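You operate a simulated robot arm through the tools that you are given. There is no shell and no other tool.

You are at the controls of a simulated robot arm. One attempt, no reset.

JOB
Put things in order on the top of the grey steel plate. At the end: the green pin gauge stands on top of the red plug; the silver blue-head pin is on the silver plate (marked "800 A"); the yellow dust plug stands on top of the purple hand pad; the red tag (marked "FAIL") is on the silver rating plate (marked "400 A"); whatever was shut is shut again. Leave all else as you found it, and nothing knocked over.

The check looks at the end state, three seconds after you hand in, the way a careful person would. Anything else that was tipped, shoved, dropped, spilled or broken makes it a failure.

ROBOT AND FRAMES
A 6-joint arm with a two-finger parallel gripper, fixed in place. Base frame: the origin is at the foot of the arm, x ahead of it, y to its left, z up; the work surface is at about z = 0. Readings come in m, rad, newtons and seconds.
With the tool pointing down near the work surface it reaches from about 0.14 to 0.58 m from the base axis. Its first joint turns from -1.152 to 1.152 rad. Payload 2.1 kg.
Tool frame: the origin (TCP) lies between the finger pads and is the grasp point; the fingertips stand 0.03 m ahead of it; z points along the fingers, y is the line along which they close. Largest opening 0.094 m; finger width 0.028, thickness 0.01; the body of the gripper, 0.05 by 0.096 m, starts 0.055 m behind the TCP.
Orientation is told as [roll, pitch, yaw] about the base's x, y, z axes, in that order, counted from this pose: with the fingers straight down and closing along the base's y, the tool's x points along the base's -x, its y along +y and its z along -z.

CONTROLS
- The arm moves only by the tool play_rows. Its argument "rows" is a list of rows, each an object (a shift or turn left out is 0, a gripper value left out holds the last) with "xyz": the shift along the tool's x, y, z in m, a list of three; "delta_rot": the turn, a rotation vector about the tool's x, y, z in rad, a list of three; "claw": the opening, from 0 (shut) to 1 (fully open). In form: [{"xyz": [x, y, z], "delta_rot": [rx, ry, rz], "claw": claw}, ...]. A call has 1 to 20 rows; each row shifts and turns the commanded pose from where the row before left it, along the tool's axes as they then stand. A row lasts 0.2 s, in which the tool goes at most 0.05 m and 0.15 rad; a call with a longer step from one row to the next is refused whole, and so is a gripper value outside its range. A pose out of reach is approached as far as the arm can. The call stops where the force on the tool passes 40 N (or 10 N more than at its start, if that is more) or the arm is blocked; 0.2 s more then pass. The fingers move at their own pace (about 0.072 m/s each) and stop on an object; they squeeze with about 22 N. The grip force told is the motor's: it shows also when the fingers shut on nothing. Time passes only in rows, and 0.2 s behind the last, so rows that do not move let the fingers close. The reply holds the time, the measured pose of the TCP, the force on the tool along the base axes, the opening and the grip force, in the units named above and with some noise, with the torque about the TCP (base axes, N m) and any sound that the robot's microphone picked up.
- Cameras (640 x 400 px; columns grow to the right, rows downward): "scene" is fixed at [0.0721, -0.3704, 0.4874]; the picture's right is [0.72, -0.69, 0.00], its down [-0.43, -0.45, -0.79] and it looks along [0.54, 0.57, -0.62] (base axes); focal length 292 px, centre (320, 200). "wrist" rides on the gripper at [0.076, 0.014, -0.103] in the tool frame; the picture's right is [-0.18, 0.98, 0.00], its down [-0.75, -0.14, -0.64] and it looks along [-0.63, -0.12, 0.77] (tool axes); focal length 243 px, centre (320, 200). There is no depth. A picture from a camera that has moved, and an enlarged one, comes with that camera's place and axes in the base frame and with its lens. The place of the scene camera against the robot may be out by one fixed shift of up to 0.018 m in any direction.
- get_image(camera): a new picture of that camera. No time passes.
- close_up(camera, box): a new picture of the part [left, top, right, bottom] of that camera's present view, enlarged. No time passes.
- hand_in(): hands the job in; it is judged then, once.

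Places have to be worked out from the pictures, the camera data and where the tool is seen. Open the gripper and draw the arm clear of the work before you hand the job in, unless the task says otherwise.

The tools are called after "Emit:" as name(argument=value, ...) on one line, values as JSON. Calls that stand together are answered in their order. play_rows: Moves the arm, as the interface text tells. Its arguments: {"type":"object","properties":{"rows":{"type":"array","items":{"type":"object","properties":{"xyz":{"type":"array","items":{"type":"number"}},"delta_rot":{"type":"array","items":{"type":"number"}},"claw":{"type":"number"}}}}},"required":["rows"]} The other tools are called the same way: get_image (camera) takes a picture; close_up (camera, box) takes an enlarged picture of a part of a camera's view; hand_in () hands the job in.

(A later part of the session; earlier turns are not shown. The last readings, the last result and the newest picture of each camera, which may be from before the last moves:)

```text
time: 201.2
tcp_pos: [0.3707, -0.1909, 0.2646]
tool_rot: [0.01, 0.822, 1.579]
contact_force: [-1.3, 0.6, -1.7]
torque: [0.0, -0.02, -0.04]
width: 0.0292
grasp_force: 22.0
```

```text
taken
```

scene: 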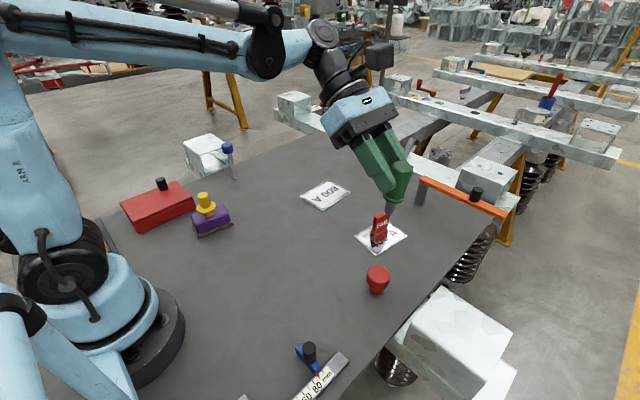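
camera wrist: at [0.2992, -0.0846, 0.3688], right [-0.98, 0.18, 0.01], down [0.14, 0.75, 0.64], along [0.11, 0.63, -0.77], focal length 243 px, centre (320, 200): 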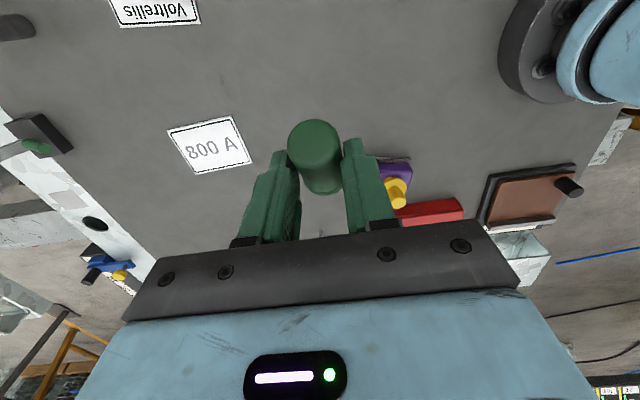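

Emit:
play_rows(rows=[{"delta_rot": [0, 0.075, 0]}, {"delta_rot": [0, 0.075, 0]}, {"delta_rot": [0, 0, 0]}])

Emit:
close_up(camera="scene", box=[320, 120, 440, 230])

Emit:
get_image(camera="wrist")

```text
time: 202.0
tcp_pos: [0.3704, -0.1911, 0.2652]
tool_rot: [0.011, 0.97, 1.582]
contact_force: [0.4, 0.1, -1.8]
torque: [0.03, -0.02, -0.03]
width: 0.0293
grasp_force: 22.1
```

```text
3.64 times, centred on (380, 175) of scene
camera zoom: at [0.0721, -0.3704, 0.4874], right [0.72, -0.69, 0.0], down [-0.43, -0.45, -0.79], along [0.54, 0.57, -0.62], focal length 1060 px, centre (102, 291)
```

zoom: 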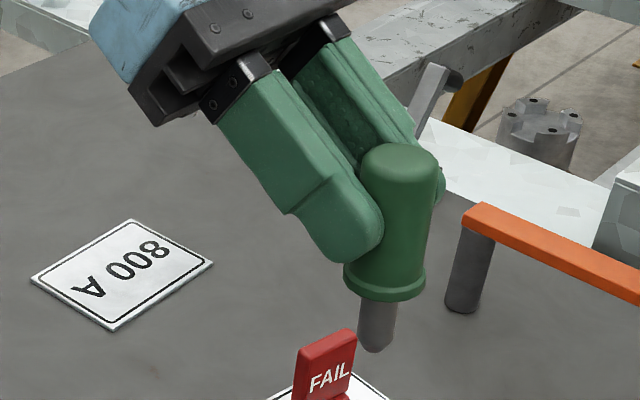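

```text
taken
camera wrist: at [0.3565, -0.1487, 0.3866], right [-0.98, 0.1, -0.15], down [0.14, 0.96, -0.26], along [0.11, -0.28, -0.95], focal length 243 px, centre (320, 200)
```

wrist: 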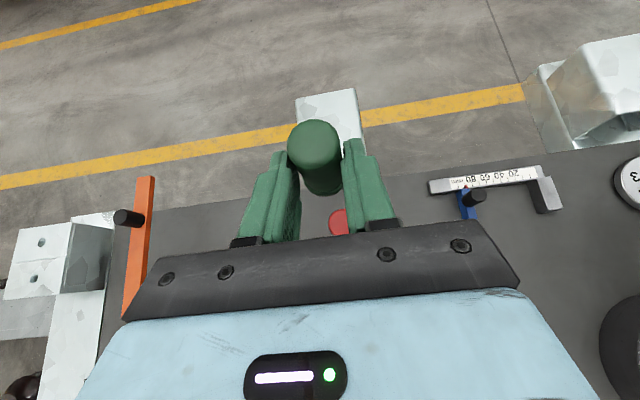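

The gauge leans by about 4° the other way, so I'll take back 0.07 rad of tilt and re-check.

Emit:
play_rows(rows=[{"delta_rot": [0, -0.07, 0]}, {"delta_rot": [0, 0, 0]}])

Emit:
close_up(camera="scene", box=[340, 140, 440, 230])

```text
time: 202.6
tcp_pos: [0.3702, -0.1907, 0.2659]
tool_rot: [0.01, 0.9, 1.582]
contact_force: [-0.3, 0.2, -2.2]
torque: [0.05, -0.01, 0.02]
width: 0.0292
grasp_force: 22.2
```

```text
4.44 times, centred on (390, 185) of scene
camera zoom: at [0.0721, -0.3704, 0.4874], right [0.72, -0.69, 0.0], down [-0.43, -0.45, -0.79], along [0.54, 0.57, -0.62], focal length 1295 px, centre (9, 267)
```

zoom: 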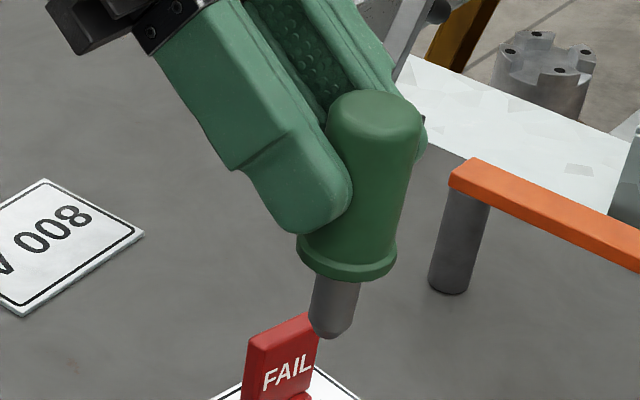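

Upright now. I'll descend in stages, checking reach and alignment over the red plug.

Emit:
play_rows(rows=[{"xyz": [-0.0235, 0, 0.0186]}, {"xyz": [-0.0235, 0, 0.0186]}, {"xyz": [0, 0, 0]}])

Emit:
play_rows(rows=[{"xyz": [-0.0235, 0, 0.0186]}, {"xyz": [-0.0117, 0, 0.0093]}, {"xyz": [0, 0, 0]}])

Emit:
get_image(camera="scene")

Emit:
close_up(camera="scene", box=[330, 190, 430, 310])

Emit:
close_up(camera="wrist", box=[250, 100, 390, 260])

```text
time: 203.4
tcp_pos: [0.3703, -0.1919, 0.2057]
tool_rot: [0.011, 0.901, 1.579]
contact_force: [-0.2, 0.7, -1.3]
torque: [0.01, -0.01, -0.01]
width: 0.0291
grasp_force: 22.0
```

```text
time: 204.2
tcp_pos: [0.3694, -0.1921, 0.1603]
tool_rot: [0.01, 0.901, 1.58]
contact_force: [-0.9, 0.3, -1.0]
torque: [0.0, -0.02, 0.0]
width: 0.0292
grasp_force: 21.9
```

```text
taken
```

scene: 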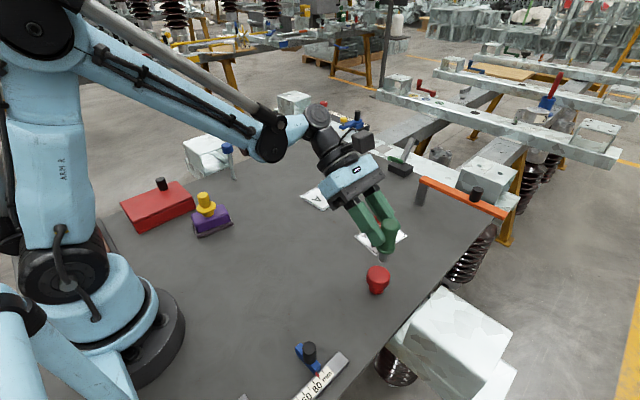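

```text
3.33 times, centred on (380, 250) of scene
camera zoom: at [0.0721, -0.3704, 0.4874], right [0.72, -0.69, 0.0], down [-0.43, -0.45, -0.79], along [0.54, 0.57, -0.62], focal length 972 px, centre (120, 33)
```

zoom: 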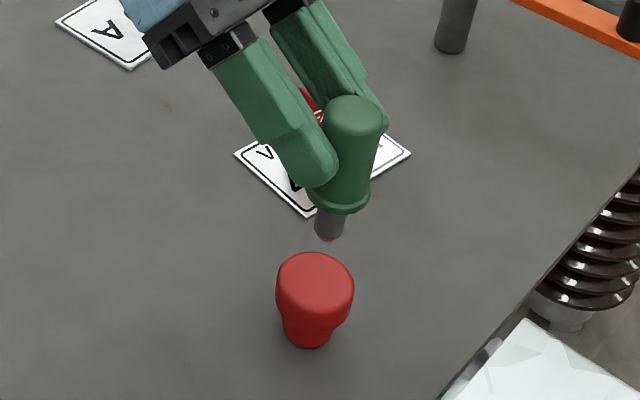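

```text
2.50 times, centred on (320, 180) of wrist
camera zoom: at [0.3555, -0.1574, 0.2838], right [-0.98, 0.11, -0.14], down [0.14, 0.97, -0.19], along [0.11, -0.21, -0.97], focal length 606 px, centre (320, 250)
```

zoom: 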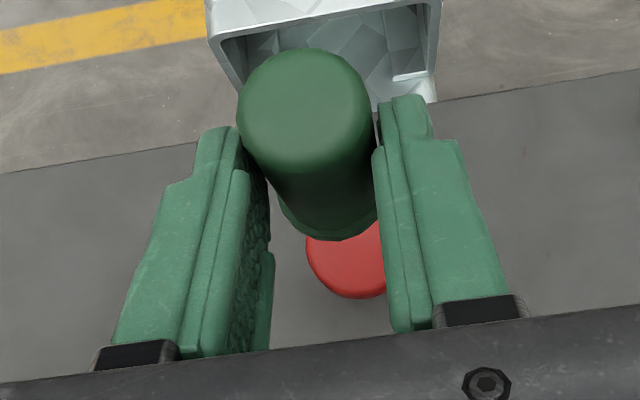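

The tip is about 3 mm too far in +x relative to the cap's centre. I'll correct that and descend another 2.5 cm.

Emit:
play_rows(rows=[{"xyz": [-0.0006, 0.003, -0.0008]}, {"xyz": [-0.0098, 0, 0.0078]}, {"xyz": [-0.0098, 0, 0.0077]}, {"xyz": [0, 0, 0]}])

Emit:
close_up(camera="scene", box=[340, 220, 420, 310])

Emit:
close_up(camera="wrist", box=[250, 100, 390, 260])

```text
time: 205.2
tcp_pos: [0.3659, -0.1905, 0.1368]
tool_rot: [0.011, 0.901, 1.578]
contact_force: [0.1, -0.3, -1.1]
torque: [0.03, 0.0, -0.02]
width: 0.0291
grasp_force: 22.6
```

```text
4.44 times, centred on (380, 265) of scene
camera zoom: at [0.0721, -0.3704, 0.4874], right [0.72, -0.69, 0.0], down [-0.43, -0.45, -0.79], along [0.54, 0.57, -0.62], focal length 1295 px, centre (53, -89)
```

zoom: 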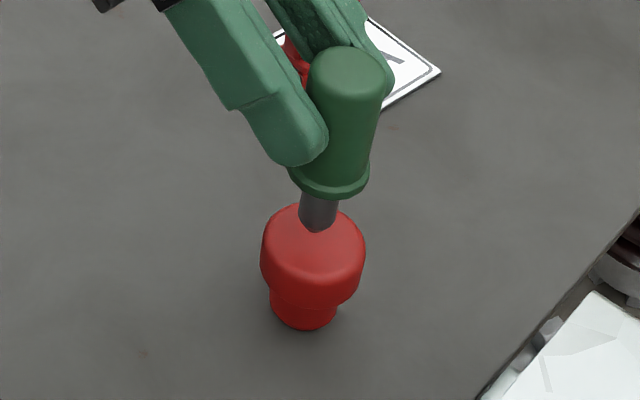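

```text
2.50 times, centred on (320, 180) of wrist
camera zoom: at [0.3521, -0.1567, 0.2595], right [-0.98, 0.11, -0.14], down [0.14, 0.97, -0.19], along [0.11, -0.21, -0.97], focal length 606 px, centre (320, 250)
```

zoom: 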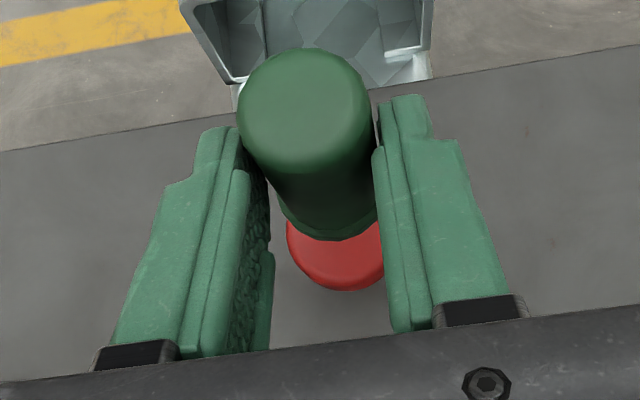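

Now the projected landing point matches the cap centre within about a millimetre in both views. I'll lower the last part gently.

Emit:
play_rows(rows=[{"xyz": [-0.0055, 0, 0.0043]}, {"xyz": [-0.0031, 0, 0.0025]}, {"xyz": [0, 0, 0]}])

Emit:
close_up(camera="scene", box=[340, 220, 420, 310])

```text
time: 206.0
tcp_pos: [0.366, -0.1892, 0.1253]
tool_rot: [0.009, 0.9, 1.579]
contact_force: [-0.1, -0.2, -0.5]
torque: [0.04, 0.0, -0.02]
width: 0.0296
grasp_force: 22.1
```

```text
4.44 times, centred on (380, 265) of scene
camera zoom: at [0.0721, -0.3704, 0.4874], right [0.72, -0.69, 0.0], down [-0.43, -0.45, -0.79], along [0.54, 0.57, -0.62], focal length 1295 px, centre (53, -89)
```

zoom: 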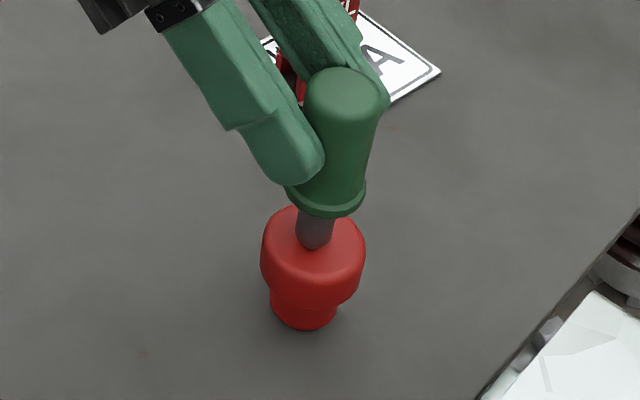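

Emit:
play_rows(rows=[{"xyz": [-0.0012, 0, 0.0009]}, {"xyz": [-0.0008, 0, 0.0006]}, {"xyz": [0, 0, 0]}])

Emit:
play_rows(rows=[{"xyz": [-0.0008, 0, 0.0006]}, {"xyz": [0, 0, 0]}])

Emit:
play_rows(rows=[{"xyz": [-0.0008, 0, 0.0006]}, {"xyz": [0, 0, 0]}])

```text
time: 206.8
tcp_pos: [0.3659, -0.1907, 0.1227]
tool_rot: [0.009, 0.902, 1.581]
contact_force: [-0.6, 0.1, 17.0]
torque: [-0.42, 0.09, -0.05]
width: 0.0293
grasp_force: 22.4
```

```text
time: 207.4
tcp_pos: [0.3672, -0.1891, 0.1208]
tool_rot: [0.01, 0.903, 1.581]
contact_force: [-0.9, -0.4, 17.8]
torque: [-0.42, 0.11, -0.04]
width: 0.0291
grasp_force: 21.7
```

```text
time: 208.0
tcp_pos: [0.366, -0.1903, 0.1203]
tool_rot: [0.011, 0.903, 1.579]
contact_force: [-0.3, -0.6, 16.7]
torque: [-0.38, 0.1, -0.01]
width: 0.0293
grasp_force: 21.6
```

There was contact at about 17 N and the gauge slid slightly in the grip. I'll back off a little and check that it's still upright.

Emit:
play_rows(rows=[{"xyz": [0.0009, 0, -0.0007]}, {"xyz": [0, 0, 0]}])

Emit:
close_up(camera="scene", box=[340, 220, 420, 310])

Emit:
close_up(camera="wrist", box=[250, 100, 390, 260])

```text
time: 208.6
tcp_pos: [0.3661, -0.1892, 0.1214]
tool_rot: [0.01, 0.899, 1.58]
contact_force: [0.9, -1.0, 5.6]
torque: [-0.23, -0.04, -0.03]
width: 0.0291
grasp_force: 22.2
```

```text
4.44 times, centred on (380, 265) of scene
camera zoom: at [0.072, -0.3704, 0.4874], right [0.72, -0.69, 0.0], down [-0.43, -0.45, -0.79], along [0.54, 0.57, -0.62], focal length 1295 px, centre (53, -89)
```

zoom: 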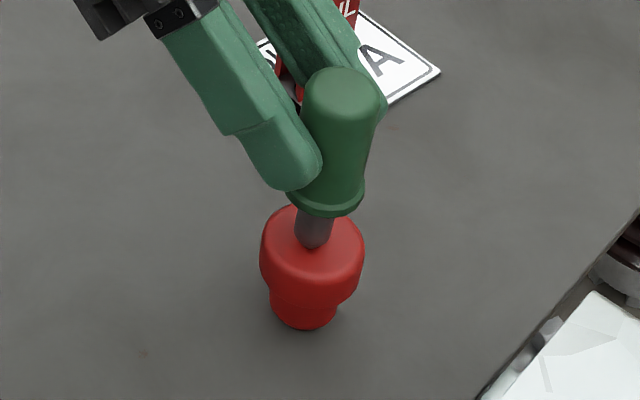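

```text
2.50 times, centred on (320, 180) of wrist
camera zoom: at [0.3526, -0.1561, 0.2447], right [-0.98, 0.11, -0.14], down [0.14, 0.97, -0.19], along [0.11, -0.21, -0.97], focal length 606 px, centre (320, 250)
```

zoom: 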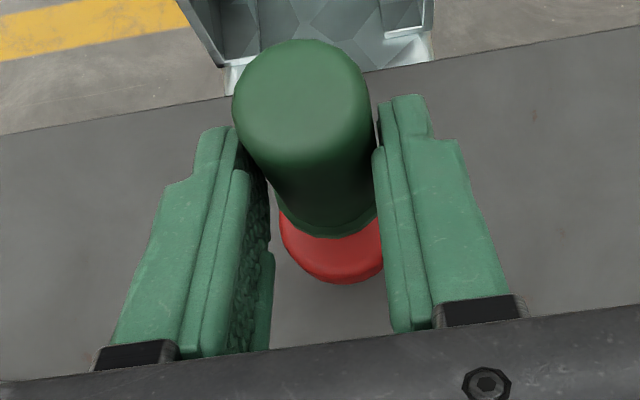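

The gauge is upright and resting near the centre of the red cap. I'll take off the last bit of load and open gently.

Emit:
play_rows(rows=[{"xyz": [0.0004, 0, -0.0003]}, {"xyz": [0, 0, 0]}])

```text
time: 209.2
tcp_pos: [0.3662, -0.1893, 0.1226]
tool_rot: [0.01, 0.898, 1.579]
contact_force: [-0.9, -0.3, -1.3]
torque: [0.05, -0.03, 0.0]
width: 0.0292
grasp_force: 22.0
```

Emit:
play_rows(rows=[{"xyz": [-0.0003, 0, 0.0002]}, {"xyz": [0, 0, 0]}, {"claw": 0.34}, {"claw": 0.38}, {"claw": 0.45}, {"claw": 0.55}, {"claw": 0.65}, {"claw": 0.65}])

Emit:
close_up(camera="scene", box=[340, 220, 420, 310])

Emit:
close_up(camera="wrist", box=[230, 80, 410, 260])

```text
time: 211.0
tcp_pos: [0.3663, -0.1894, 0.1218]
tool_rot: [0.011, 0.901, 1.58]
contact_force: [-1.2, 0.0, -0.2]
torque: [0.01, 0.04, -0.02]
width: 0.061
grasp_force: 0.0
```

```text
4.44 times, centred on (380, 265) of scene
camera zoom: at [0.0721, -0.3704, 0.4874], right [0.72, -0.69, 0.0], down [-0.43, -0.45, -0.79], along [0.54, 0.57, -0.62], focal length 1295 px, centre (53, -89)
```

zoom: 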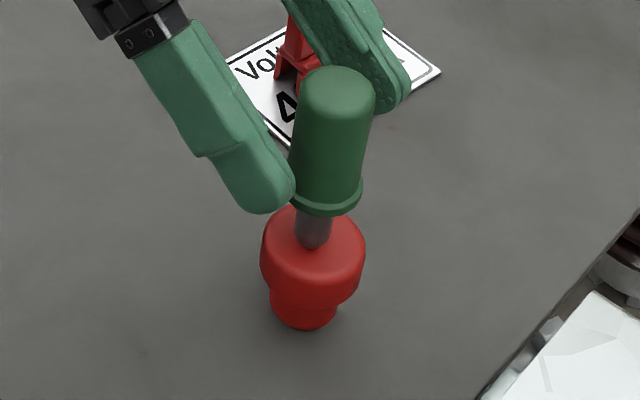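

```text
2.22 times, centred on (320, 170) of wrist
camera zoom: at [0.3525, -0.156, 0.2451], right [-0.98, 0.11, -0.14], down [0.14, 0.97, -0.19], along [0.11, -0.21, -0.97], focal length 539 px, centre (320, 267)
```

zoom: 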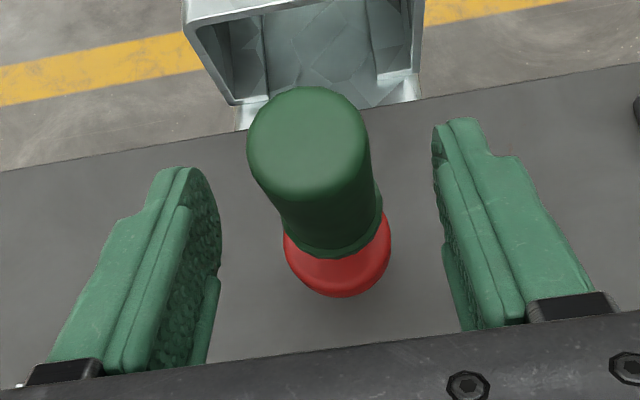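

The gauge stands freely on the red plug. I'll withdraw straight up, slowly at first, and verify.

Emit:
play_rows(rows=[{"xyz": [0.0078, 0, -0.0062]}, {"xyz": [0.0118, 0, -0.0093]}, {"xyz": [0.0157, 0, -0.0124]}, {"xyz": [0.0235, 0, -0.0186]}, {"xyz": [0.0235, 0, -0.0186]}, {"xyz": [0.0235, 0, -0.0186]}, {"xyz": [0, 0, 0]}])

Emit:
close_up(camera="scene", box=[330, 210, 430, 310])

Emit:
get_image(camera="scene")

```text
time: 212.6
tcp_pos: [0.3654, -0.19, 0.2564]
tool_rot: [0.011, 0.9, 1.579]
contact_force: [0.3, -0.1, 0.1]
torque: [-0.01, 0.0, -0.02]
width: 0.0611
grasp_force: 0.0
```

```text
4.00 times, centred on (380, 260) of scene
camera zoom: at [0.072, -0.3704, 0.4874], right [0.72, -0.69, 0.0], down [-0.43, -0.45, -0.79], along [0.54, 0.57, -0.62], focal length 1166 px, centre (80, -40)
```

zoom: 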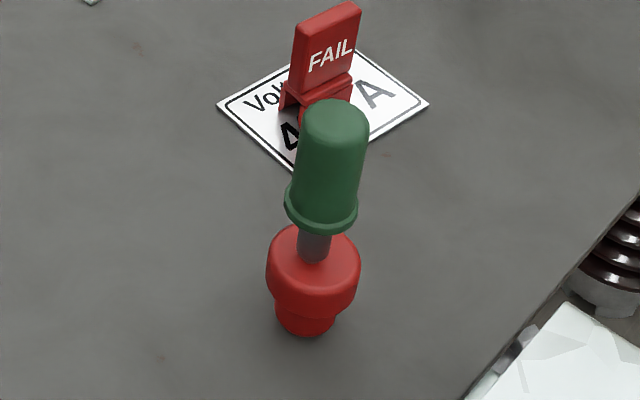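

```text
taken
```

scene: 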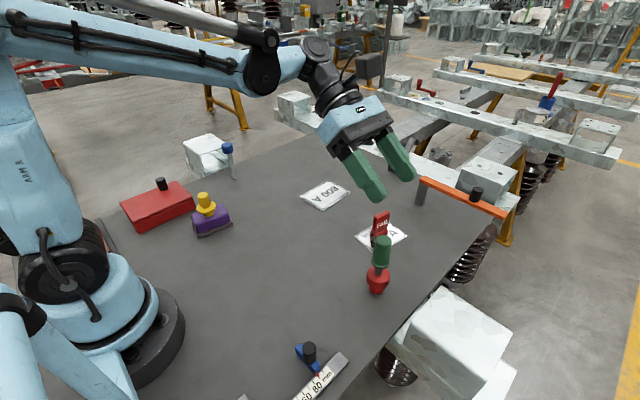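

The stack is restored. I'll rise a bit more, straighten the tool and turn back to yaw 0.

Emit:
play_rows(rows=[{"xyz": [0.0274, 0, -0.0218]}, {"delta_rot": [0, -0.1286, 0]}, {"delta_rot": [0, -0.1286, 0]}, {"delta_rot": [0, -0.1286, 0]}, {"delta_rot": [0, -0.1286, 0]}, {"delta_rot": [0, -0.1286, 0]}, {"delta_rot": [0, -0.1286, 0]}, {"delta_rot": [0, -0.1286, 0]}, {"delta_rot": [0, 0, 0]}])

Emit:
play_rows(rows=[{"delta_rot": [0, 0, 0.1436]}, {"delta_rot": [0, 0, 0.1436]}, {"delta_rot": [0, 0, 0.1436]}, {"delta_rot": [0, 0, 0.1436]}, {"delta_rot": [0, 0, 0.1436]}, {"delta_rot": [0, 0, 0.1436]}, {"delta_rot": [0, 0, 0.1436]}, {"delta_rot": [0, 0, 0.1436]}, {"delta_rot": [0, 0, 0.1436]}, {"delta_rot": [0, 0, 0.1436]}, {"delta_rot": [0, 0, 0.1436]}, {"delta_rot": [0, 0, 0]}])

Emit:
get_image(camera="scene")

```text
time: 214.6
tcp_pos: [0.3681, -0.1902, 0.2916]
tool_rot: [0.009, -0.003, 1.574]
contact_force: [0.4, 0.2, -0.5]
torque: [-0.01, 0.0, 0.01]
width: 0.0611
grasp_force: 0.1
```

```text
time: 217.2
tcp_pos: [0.3679, -0.1897, 0.2915]
tool_rot: [0.0, 0.007, -0.009]
contact_force: [0.4, 0.0, -0.7]
torque: [0.0, 0.03, 0.01]
width: 0.0611
grasp_force: 0.1
```

```text
taken
```

scene: 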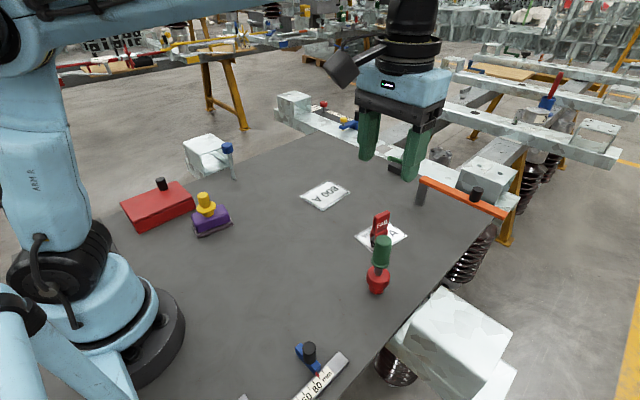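

Now I'll go to the blue-head pin, staying at z≈0.29 across the plate.

Emit:
play_rows(rows=[{"xyz": [0, 0.02, 0]}, {"xyz": [0, 0.04, 0]}, {"xyz": [0, 0.04, 0]}, {"xyz": [0, 0.04, 0]}, {"xyz": [0, 0.04, 0]}, {"xyz": [0, 0.04, 0]}, {"xyz": [0, 0.04, 0]}, {"xyz": [0, 0.04, 0]}, {"xyz": [0, 0.04, 0]}, {"xyz": [0, 0.04, 0]}, {"xyz": [0, 0.04, 0]}, {"xyz": [0, 0.04, 0]}, {"xyz": [0, 0.035, 0]}, {"xyz": [0, 0, 0.03]}, {"xyz": [0, 0, 0]}])

Emit:
get_image(camera="wrist")

Emit:
get_image(camera="scene")

```text
time: 220.4
tcp_pos: [0.3729, 0.305, 0.2626]
tool_rot: [0.0, 0.007, -0.009]
contact_force: [-0.2, -0.3, 0.3]
torque: [-0.01, 0.03, 0.0]
width: 0.061
grasp_force: 0.1
```

```text
taken
camera wrist: at [0.2966, 0.3214, 0.3646], right [0.19, 0.98, 0.0], down [0.76, -0.15, 0.64], along [0.63, -0.12, -0.77], focal length 243 px, centre (320, 200)
```

wrist: 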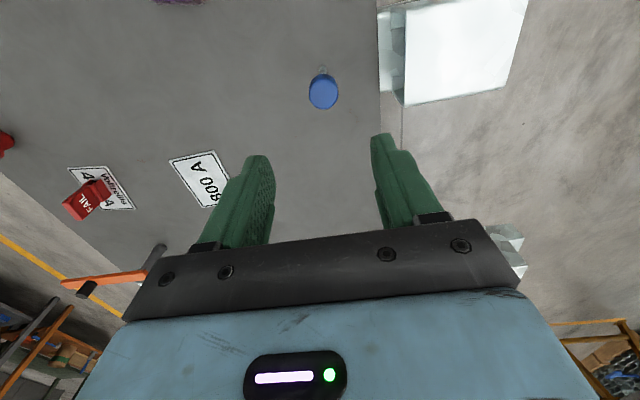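

```text
taken
```

scene: 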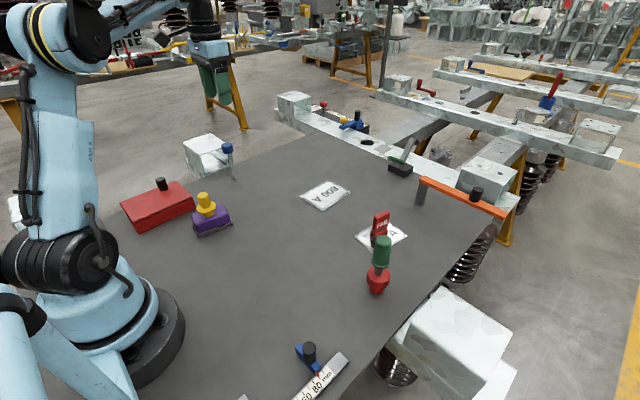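

Emit:
close_up(camera="wrist", box=[270, 40, 430, 140])

Emit:
close_up(camera="scene", box=[180, 120, 280, 190])

```text
4.00 times, centred on (350, 90) of wrist
camera zoom: at [0.2966, 0.3214, 0.3646], right [0.19, 0.98, 0.0], down [0.76, -0.15, 0.64], along [0.63, -0.12, -0.77], focal length 970 px, centre (200, 640)
```

zoom: 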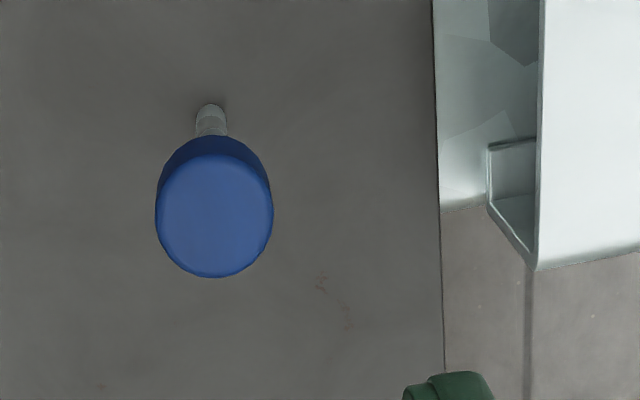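

```text
5.71 times, centred on (230, 155) of scene
camera zoom: at [0.0721, -0.3704, 0.4874], right [0.72, -0.69, 0.0], down [-0.43, -0.45, -0.79], along [0.54, 0.57, -0.62], focal length 1666 px, centre (834, 457)
```

zoom: 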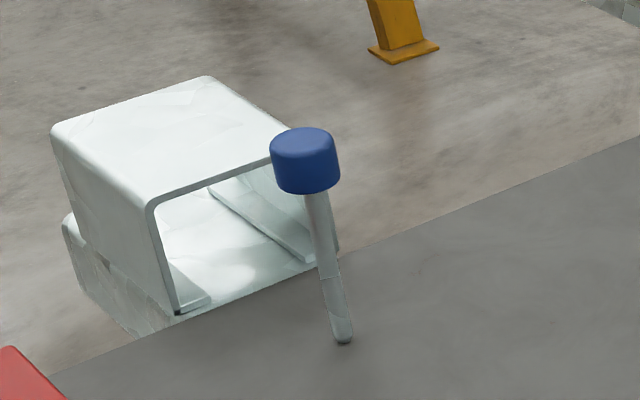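

The pin stands at about (0.3687, 0.312), with the head about 0.03 m across and its top near z≈0.11. I'll align and come down in stages to grip the head.

Emit:
play_rows(rows=[{"xyz": [0.0033, 0.0055, 0.02]}, {"xyz": [0, 0, 0.03]}, {"xyz": [0, 0, 0.03]}, {"xyz": [0, 0, 0]}])

Emit:
close_up(camera="wrist", box=[250, 60, 410, 200])

Emit:
close_up(camera="scene", box=[150, 60, 310, 200])

```text
time: 221.4
tcp_pos: [0.3675, 0.3102, 0.1818]
tool_rot: [0.001, 0.007, -0.008]
contact_force: [0.0, 0.3, -0.8]
torque: [0.01, -0.03, 0.0]
width: 0.0613
grasp_force: 0.0
```

```text
2.86 times, centred on (330, 130) of wrist
camera zoom: at [0.292, 0.3262, 0.2852], right [0.19, 0.98, 0.0], down [0.76, -0.15, 0.64], along [0.63, -0.12, -0.77], focal length 693 px, centre (291, 400)
```

zoom: 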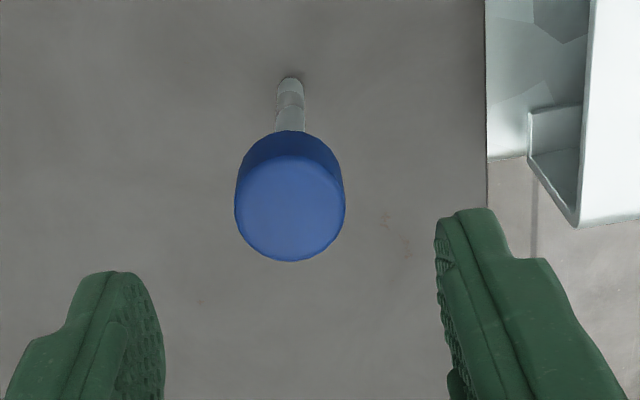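

```text
2.86 times, centred on (230, 130) of scene
camera zoom: at [0.072, -0.3704, 0.4874], right [0.72, -0.69, 0.0], down [-0.43, -0.45, -0.79], along [0.54, 0.57, -0.62], focal length 833 px, centre (577, 400)
```

zoom: 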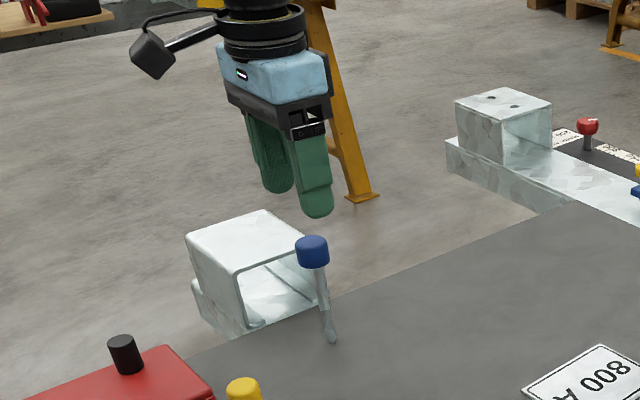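

Emit:
play_rows(rows=[{"xyz": [-0.0015, 0.0005, 0.025]}, {"xyz": [0, 0, 0.025]}, {"xyz": [0, 0, 0.02]}, {"xyz": [0, 0, 0.0165]}, {"xyz": [0, 0, 0]}])

Emit:
get_image(camera="wrist")

Emit:
close_up(camera="scene", box=[170, 90, 290, 190])

```text
time: 222.6
tcp_pos: [0.3674, 0.3115, 0.0941]
tool_rot: [0.001, 0.006, -0.008]
contact_force: [-0.6, 0.5, 0.0]
torque: [0.01, 0.0, 0.0]
width: 0.0611
grasp_force: 0.0
```

```text
taken
camera wrist: at [0.2929, 0.3267, 0.1979], right [0.19, 0.98, 0.0], down [0.76, -0.15, 0.64], along [0.63, -0.12, -0.77], focal length 243 px, centre (320, 200)
```

wrist: 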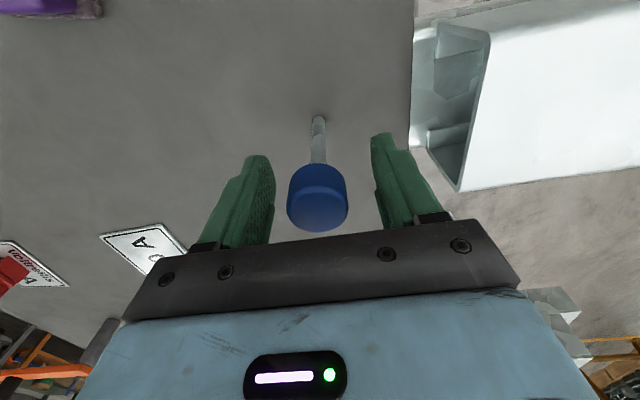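

```text
4.00 times, centred on (230, 140) of scene
camera zoom: at [0.072, -0.3704, 0.4874], right [0.72, -0.69, 0.0], down [-0.43, -0.45, -0.79], along [0.54, 0.57, -0.62], focal length 1166 px, centre (680, 440)
```

zoom: 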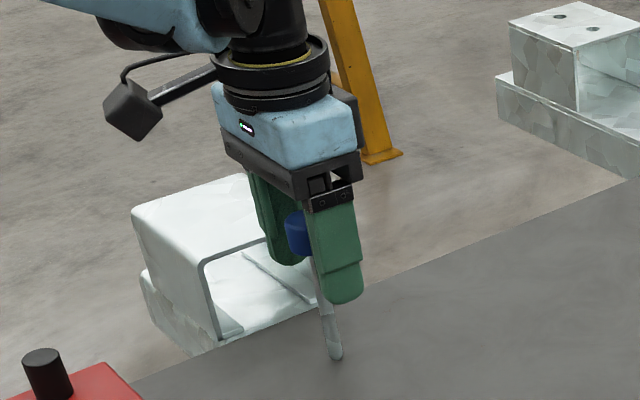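

The head is between the fingers. I'll close slowly in steps so the pin isn't knocked.

Emit:
play_rows(rows=[{"xyz": [0, -0.0012, 0], "claw": 0.55}, {"claw": 0.48}, {"claw": 0.42}, {"claw": 0.37}, {"claw": 0.33}, {"claw": 0.28}, {"claw": 0.1}, {"claw": 0.0}, {"claw": 0.0}])

Emit:
get_image(camera="wrist")

Emit:
close_up(camera="scene", box=[170, 90, 290, 190])

```text
time: 224.6
tcp_pos: [0.3684, 0.3105, 0.0946]
tool_rot: [-0.001, 0.007, -0.009]
contact_force: [0.6, 0.3, 1.4]
torque: [-0.01, -0.04, -0.02]
width: 0.0285
grasp_force: 21.6
```

```text
taken
camera wrist: at [0.2927, 0.3255, 0.1984], right [0.19, 0.98, 0.0], down [0.76, -0.15, 0.64], along [0.63, -0.12, -0.77], focal length 243 px, centre (320, 200)
```

wrist: 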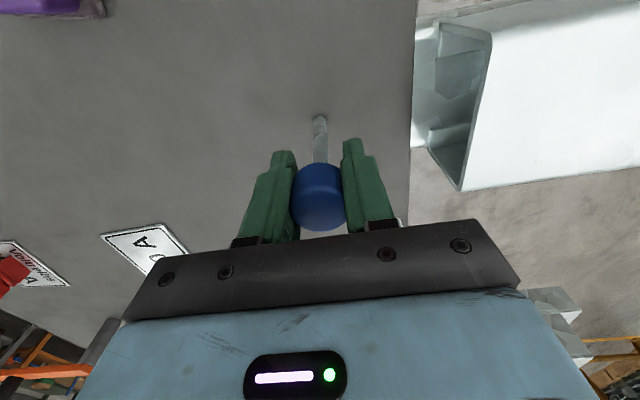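

```text
4.00 times, centred on (230, 140) of scene
camera zoom: at [0.072, -0.3704, 0.4874], right [0.72, -0.69, 0.0], down [-0.43, -0.45, -0.79], along [0.54, 0.57, -0.62], focal length 1166 px, centre (680, 440)
```

zoom: 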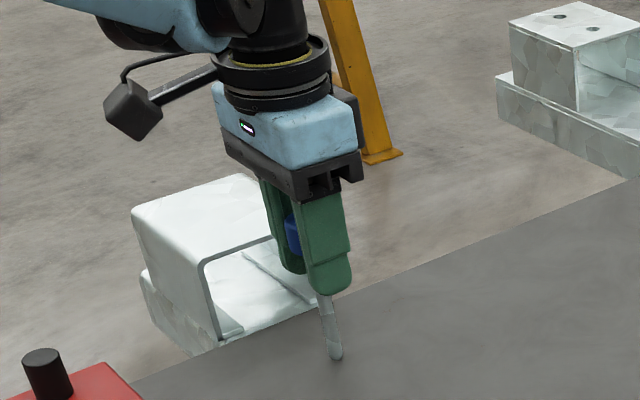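

Gripped at 0.0285 m. I'll lift slowly, a small distance first.

Emit:
play_rows(rows=[{"xyz": [0, 0, -0.004]}, {"xyz": [0, 0, -0.008]}, {"xyz": [0, 0, -0.012]}, {"xyz": [0, 0, -0.016]}, {"xyz": [0, 0, 0]}])

Emit:
get_image(camera="wrist")

Emit:
close_up(camera="scene", box=[170, 90, 290, 190])

```text
time: 225.8
tcp_pos: [0.3692, 0.3099, 0.1346]
tool_rot: [0.001, 0.007, -0.005]
contact_force: [-0.6, -0.5, -1.6]
torque: [0.01, -0.03, -0.01]
width: 0.0286
grasp_force: 22.0
```

```text
taken
camera wrist: at [0.2927, 0.3259, 0.2383], right [0.19, 0.98, 0.0], down [0.76, -0.15, 0.64], along [0.63, -0.12, -0.77], focal length 243 px, centre (320, 200)
```

wrist: 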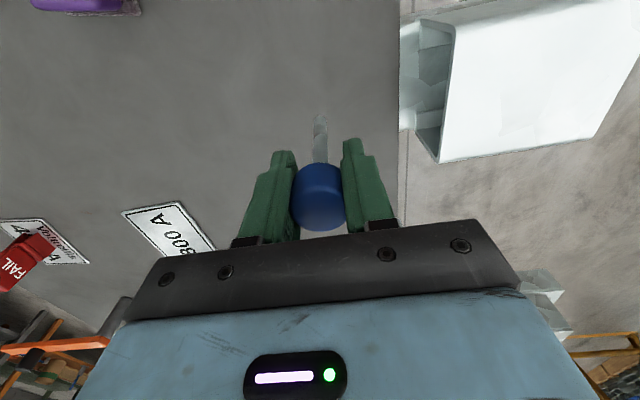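

```text
4.00 times, centred on (230, 140) of scene
camera zoom: at [0.0721, -0.3704, 0.4874], right [0.72, -0.69, 0.0], down [-0.43, -0.45, -0.79], along [0.54, 0.57, -0.62], focal length 1166 px, centre (680, 440)
```

zoom: 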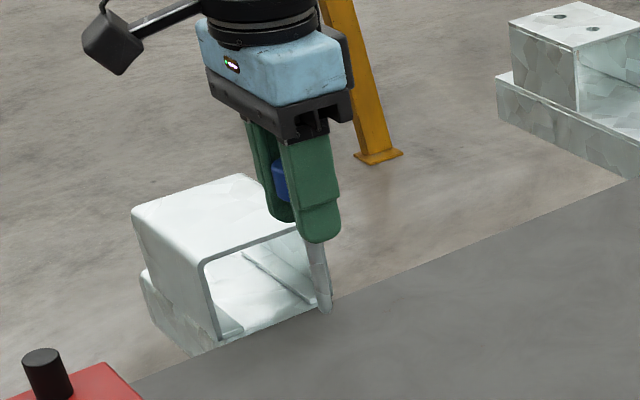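

The pin is held upright and lifted cleanly. I'll raise it further and carry it over to the 800 A plate.

Emit:
play_rows(rows=[{"xyz": [0, 0, -0.03]}, {"xyz": [0, 0, -0.03]}, {"xyz": [-0.0072, -0.0134, 0]}, {"xyz": [-0.0145, -0.0269, 0]}, {"xyz": [-0.0145, -0.0269, 0]}, {"xyz": [-0.0145, -0.0269, 0]}, {"xyz": [-0.0145, -0.0269, 0]}, {"xyz": [-0.0145, -0.0269, 0]}, {"xyz": [-0.0145, -0.0269, 0]}, {"xyz": [-0.0145, -0.0269, 0]}, {"xyz": [-0.0145, -0.0269, 0]}, {"xyz": [-0.0073, -0.0134, 0]}, {"xyz": [0, 0, 0]}])

Emit:
get_image(camera="wrist")

Emit:
get_image(camera="scene")

```text
time: 228.6
tcp_pos: [0.4974, 0.0658, 0.1948]
tool_rot: [0.001, 0.007, -0.008]
contact_force: [-0.1, -0.3, -1.4]
torque: [-0.03, 0.01, 0.0]
width: 0.0284
grasp_force: 21.9
```

```text
taken
camera wrist: at [0.4221, 0.0823, 0.2973], right [0.19, 0.98, 0.0], down [0.76, -0.15, 0.64], along [0.63, -0.12, -0.77], focal length 243 px, centre (320, 200)
```

wrist: 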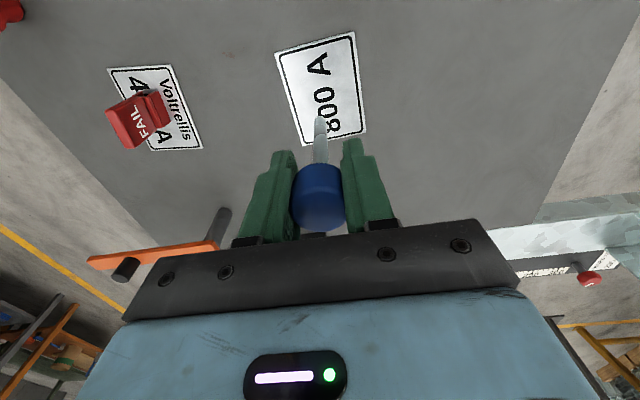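

```text
taken
```

scene: 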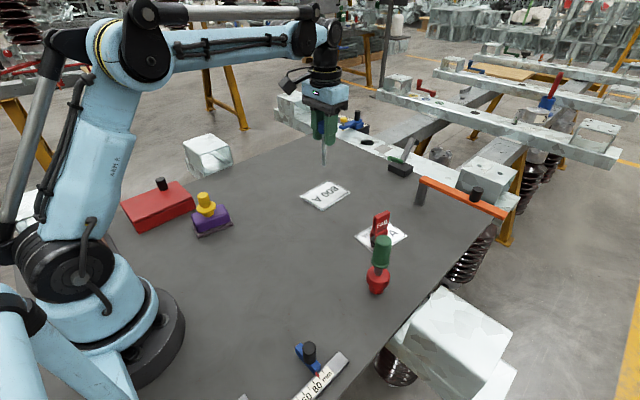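

The 800 A plate's centre works out at about (0.511, 0.073). I'll shift a little toward the centre and lower to just above it.

Emit:
play_rows(rows=[{"xyz": [-0.0075, 0.004, 0.015]}, {"xyz": [0, 0, 0.025]}, {"xyz": [0, 0, 0.025]}, {"xyz": [0, 0, 0.015]}, {"xyz": [0, 0, 0.008]}, {"xyz": [0, 0, 0]}])

Emit:
get_image(camera="wrist")

Emit:
close_up(camera="scene", box=[280, 120, 380, 220])

```text
time: 230.0
tcp_pos: [0.5058, 0.0716, 0.1062]
tool_rot: [0.001, 0.007, -0.007]
contact_force: [-0.8, -0.3, -1.1]
torque: [0.02, -0.01, 0.03]
width: 0.0283
grasp_force: 22.1
```

```text
taken
camera wrist: at [0.429, 0.0867, 0.2093], right [0.19, 0.98, 0.0], down [0.76, -0.15, 0.64], along [0.63, -0.12, -0.77], focal length 243 px, centre (320, 200)
```

wrist: 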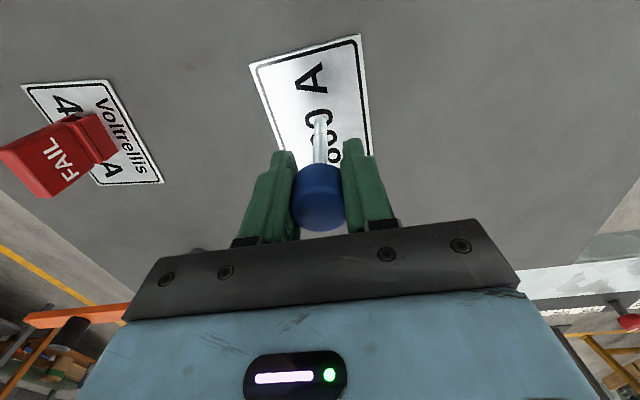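

```text
4.00 times, centred on (330, 170) of scene
camera zoom: at [0.0721, -0.3704, 0.4874], right [0.72, -0.69, 0.0], down [-0.43, -0.45, -0.79], along [0.54, 0.57, -0.62], focal length 1166 px, centre (280, 320)
```

zoom: 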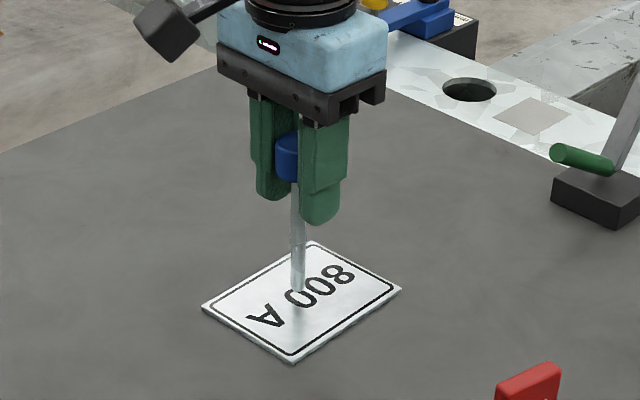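

The pin's tip is a few millimetres above the middle of the plate. I'll lower gradually, one step at a time.

Emit:
play_rows(rows=[{"xyz": [0, 0, 0.003]}, {"xyz": [0, 0, 0.002]}, {"xyz": [0, 0, 0]}])

```text
time: 230.8
tcp_pos: [0.5056, 0.0716, 0.1004]
tool_rot: [-0.001, 0.009, -0.006]
contact_force: [0.0, -0.3, -2.1]
torque: [0.01, -0.01, -0.03]
width: 0.0285
grasp_force: 21.8
```

Emit:
play_rows(rows=[{"xyz": [0, 0, 0.0012]}, {"xyz": [0, 0, 0]}])

```text
time: 231.4
tcp_pos: [0.5035, 0.0712, 0.1007]
tool_rot: [-0.001, 0.007, -0.007]
contact_force: [-0.1, -0.9, -1.5]
torque: [0.01, -0.01, -0.04]
width: 0.0285
grasp_force: 22.3
```

Emit:
play_rows(rows=[{"xyz": [0, 0, 0.001]}, {"xyz": [0, 0, 0]}])

```text
time: 232.0
tcp_pos: [0.5044, 0.0707, 0.0995]
tool_rot: [-0.001, 0.006, -0.006]
contact_force: [-0.2, -0.4, 7.8]
torque: [-0.02, 0.02, 0.04]
width: 0.0286
grasp_force: 22.2
```

Light contact at 7.8 N. I'll check the pin's stance before releasing.

Emit:
play_rows(rows=[{"xyz": [0, 0, -0.0003]}, {"xyz": [0, 0, 0]}])

Emit:
close_up(camera="scene", box=[290, 140, 370, 220])

Emit:
close_up(camera="wrist", box=[240, 20, 400, 160])

```text
time: 232.6
tcp_pos: [0.5037, 0.0722, 0.0987]
tool_rot: [0.0, 0.006, -0.008]
contact_force: [-0.6, -0.4, 1.6]
torque: [-0.07, 0.13, 0.02]
width: 0.0285
grasp_force: 22.3
```

```text
5.00 times, centred on (330, 180) of scene
camera zoom: at [0.072, -0.3704, 0.4874], right [0.72, -0.69, 0.0], down [-0.43, -0.45, -0.79], along [0.54, 0.57, -0.62], focal length 1457 px, centre (270, 300)
```

zoom: 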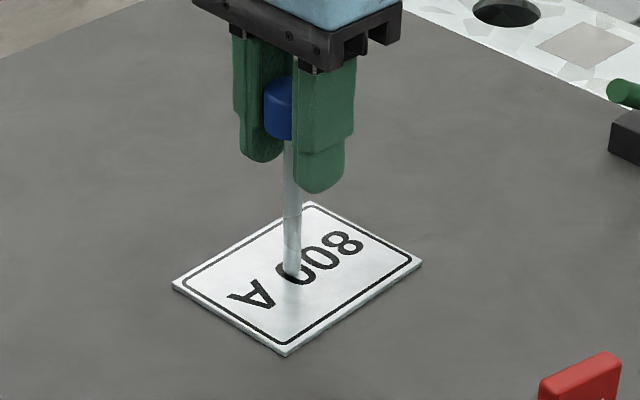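

```text
2.86 times, centred on (320, 90) of wrist
camera zoom: at [0.4288, 0.0867, 0.2024], right [0.19, 0.98, 0.0], down [0.76, -0.15, 0.64], along [0.62, -0.12, -0.77], focal length 693 px, centre (320, 514)
```

zoom: 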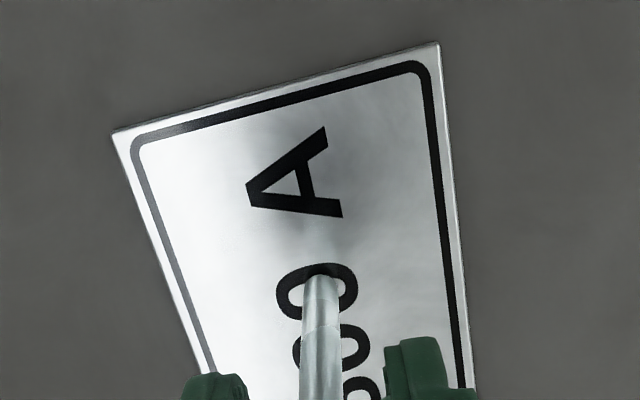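

The pin is vertical, standing on the middle of the 800 A plate. I'll release it in very small steps.

Emit:
play_rows(rows=[{"claw": 0.315}, {"claw": 0.33}, {"claw": 0.35}, {"claw": 0.38}, {"claw": 0.42}, {"claw": 0.48}, {"claw": 0.56}, {"claw": 0.65}, {"claw": 0.65}])

Emit:
close_up(camera="scene", box=[290, 140, 370, 220])

Emit:
get_image(camera="wrist")

```text
time: 234.6
tcp_pos: [0.5056, 0.0715, 0.099]
tool_rot: [-0.001, 0.007, -0.007]
contact_force: [0.4, 0.4, 0.3]
torque: [0.0, 0.02, 0.0]
width: 0.0612
grasp_force: 0.0
```

```text
5.00 times, centred on (330, 180) of scene
camera zoom: at [0.0721, -0.3704, 0.4874], right [0.72, -0.69, 0.0], down [-0.43, -0.45, -0.79], along [0.54, 0.57, -0.62], focal length 1457 px, centre (270, 300)
```

zoom: 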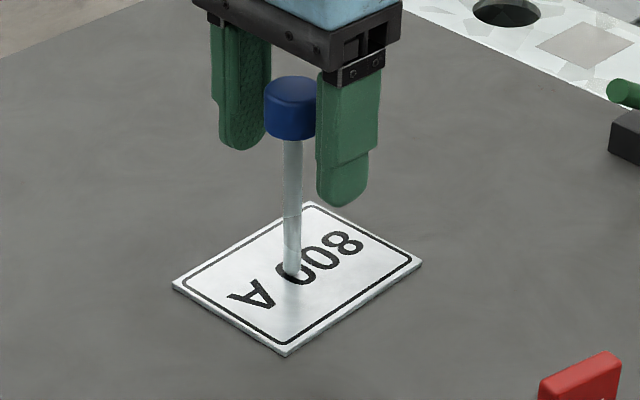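

```text
taken
camera wrist: at [0.4288, 0.0867, 0.2025], right [0.19, 0.98, 0.0], down [0.76, -0.15, 0.64], along [0.63, -0.12, -0.77], focal length 243 px, centre (320, 200)
```

wrist: 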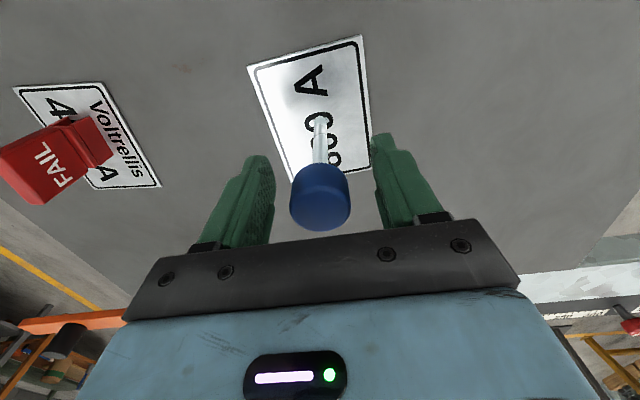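

The pin stands freely. I'll withdraw straight up slowly.

Emit:
play_rows(rows=[{"xyz": [0, 0, -0.006]}, {"xyz": [0, 0, -0.012]}, {"xyz": [0, 0, -0.02]}, {"xyz": [0, 0, -0.025]}, {"xyz": [0, 0, -0.03]}, {"xyz": [0, 0, -0.03]}, {"xyz": [0, 0, 0]}])

Emit:
get_image(camera="scene")

Emit:
get_image(camera="wrist")

```text
time: 236.2
tcp_pos: [0.5055, 0.0721, 0.223]
tool_rot: [0.0, 0.006, -0.007]
contact_force: [0.6, 0.3, 0.0]
torque: [-0.02, 0.02, -0.02]
width: 0.0613
grasp_force: 0.1
```

```text
taken
```

scene: 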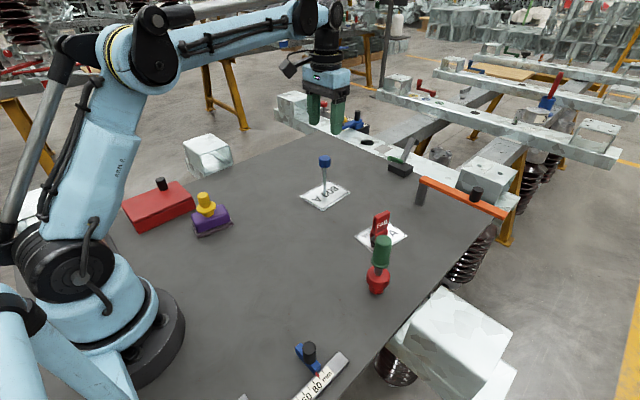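

```text
taken
camera wrist: at [0.429, 0.0865, 0.3258], right [0.19, 0.98, 0.0], down [0.76, -0.15, 0.64], along [0.63, -0.12, -0.77], focal length 243 px, centre (320, 200)
```

wrist: 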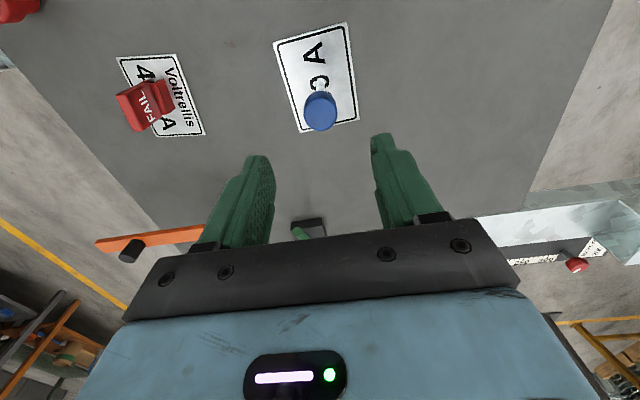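

Everything is in place. I'll draw the arm clear, up and back to near its starting pose, then check all the items against the first pictures.

Emit:
play_rows(rows=[{"xyz": [0, 0, -0.03], "claw": 0.8}, {"xyz": [0.01, 0, -0.03], "claw": 1.0}, {"xyz": [0.03, 0.005, 0]}, {"xyz": [0.035, 0.01, 0]}, {"xyz": [0.035, 0.01, 0]}, {"xyz": [0.03, 0.005, 0]}, {"xyz": [0, 0, 0]}])

Emit:
close_up(camera="scene", box=[100, 120, 340, 270])

Emit:
close_up(camera="scene", box=[220, 220, 440, 400])

Emit:
close_up(camera="scene", box=[280, 90, 540, 250])

Emit:
get_image(camera="wrist")

```text
time: 237.8
tcp_pos: [0.3658, 0.1017, 0.2827]
tool_rot: [-0.001, 0.009, -0.008]
contact_force: [-0.9, -0.7, 0.8]
torque: [0.01, 0.01, -0.03]
width: 0.0941
grasp_force: 0.1
```

```text
2.67 times, centred on (220, 195) of scene
camera zoom: at [0.072, -0.3704, 0.4874], right [0.72, -0.69, 0.0], down [-0.43, -0.45, -0.79], along [0.54, 0.57, -0.62], focal length 777 px, centre (587, 213)
```

zoom: 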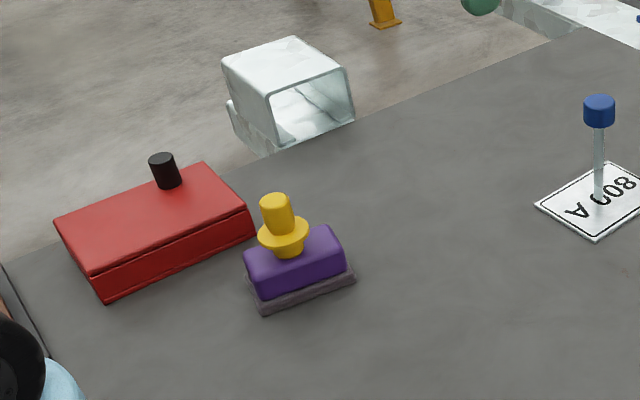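

```text
2.22 times, centred on (330, 310) of scene
camera zoom: at [0.072, -0.3704, 0.4874], right [0.72, -0.69, 0.0], down [-0.43, -0.45, -0.79], along [0.54, 0.57, -0.62], focal length 648 px, centre (298, -44)
```

zoom: 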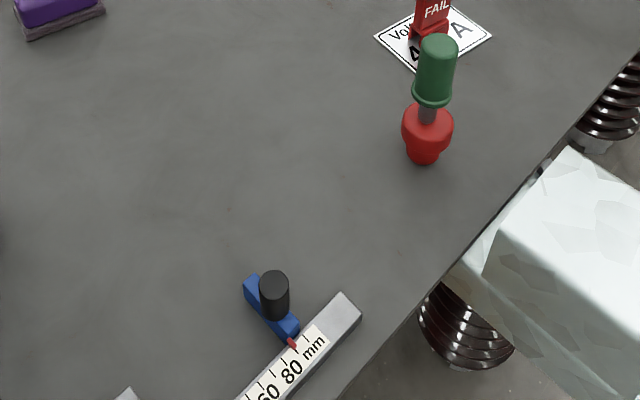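

```text
2.46 times, centred on (410, 170) of scene
camera zoom: at [0.072, -0.3704, 0.4874], right [0.72, -0.69, 0.0], down [-0.43, -0.45, -0.79], along [0.54, 0.57, -0.62], focal length 718 px, centre (98, 274)
```

zoom: 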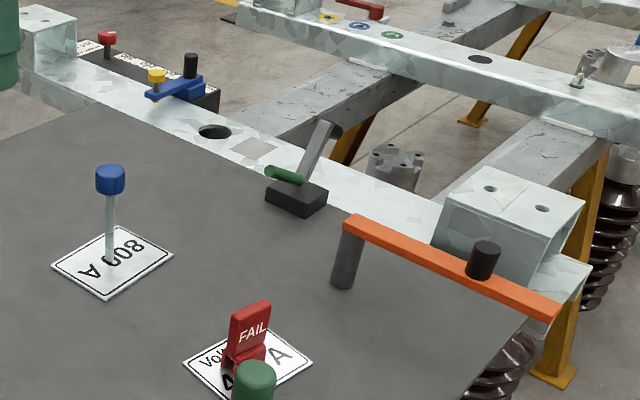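

```text
taken
camera wrist: at [0.2904, 0.117, 0.3856], right [0.19, 0.98, 0.0], down [0.76, -0.15, 0.64], along [0.63, -0.12, -0.77], focal length 243 px, centre (320, 200)
```

wrist: 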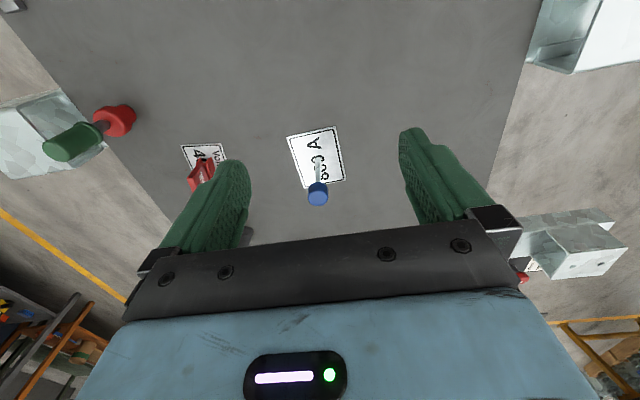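

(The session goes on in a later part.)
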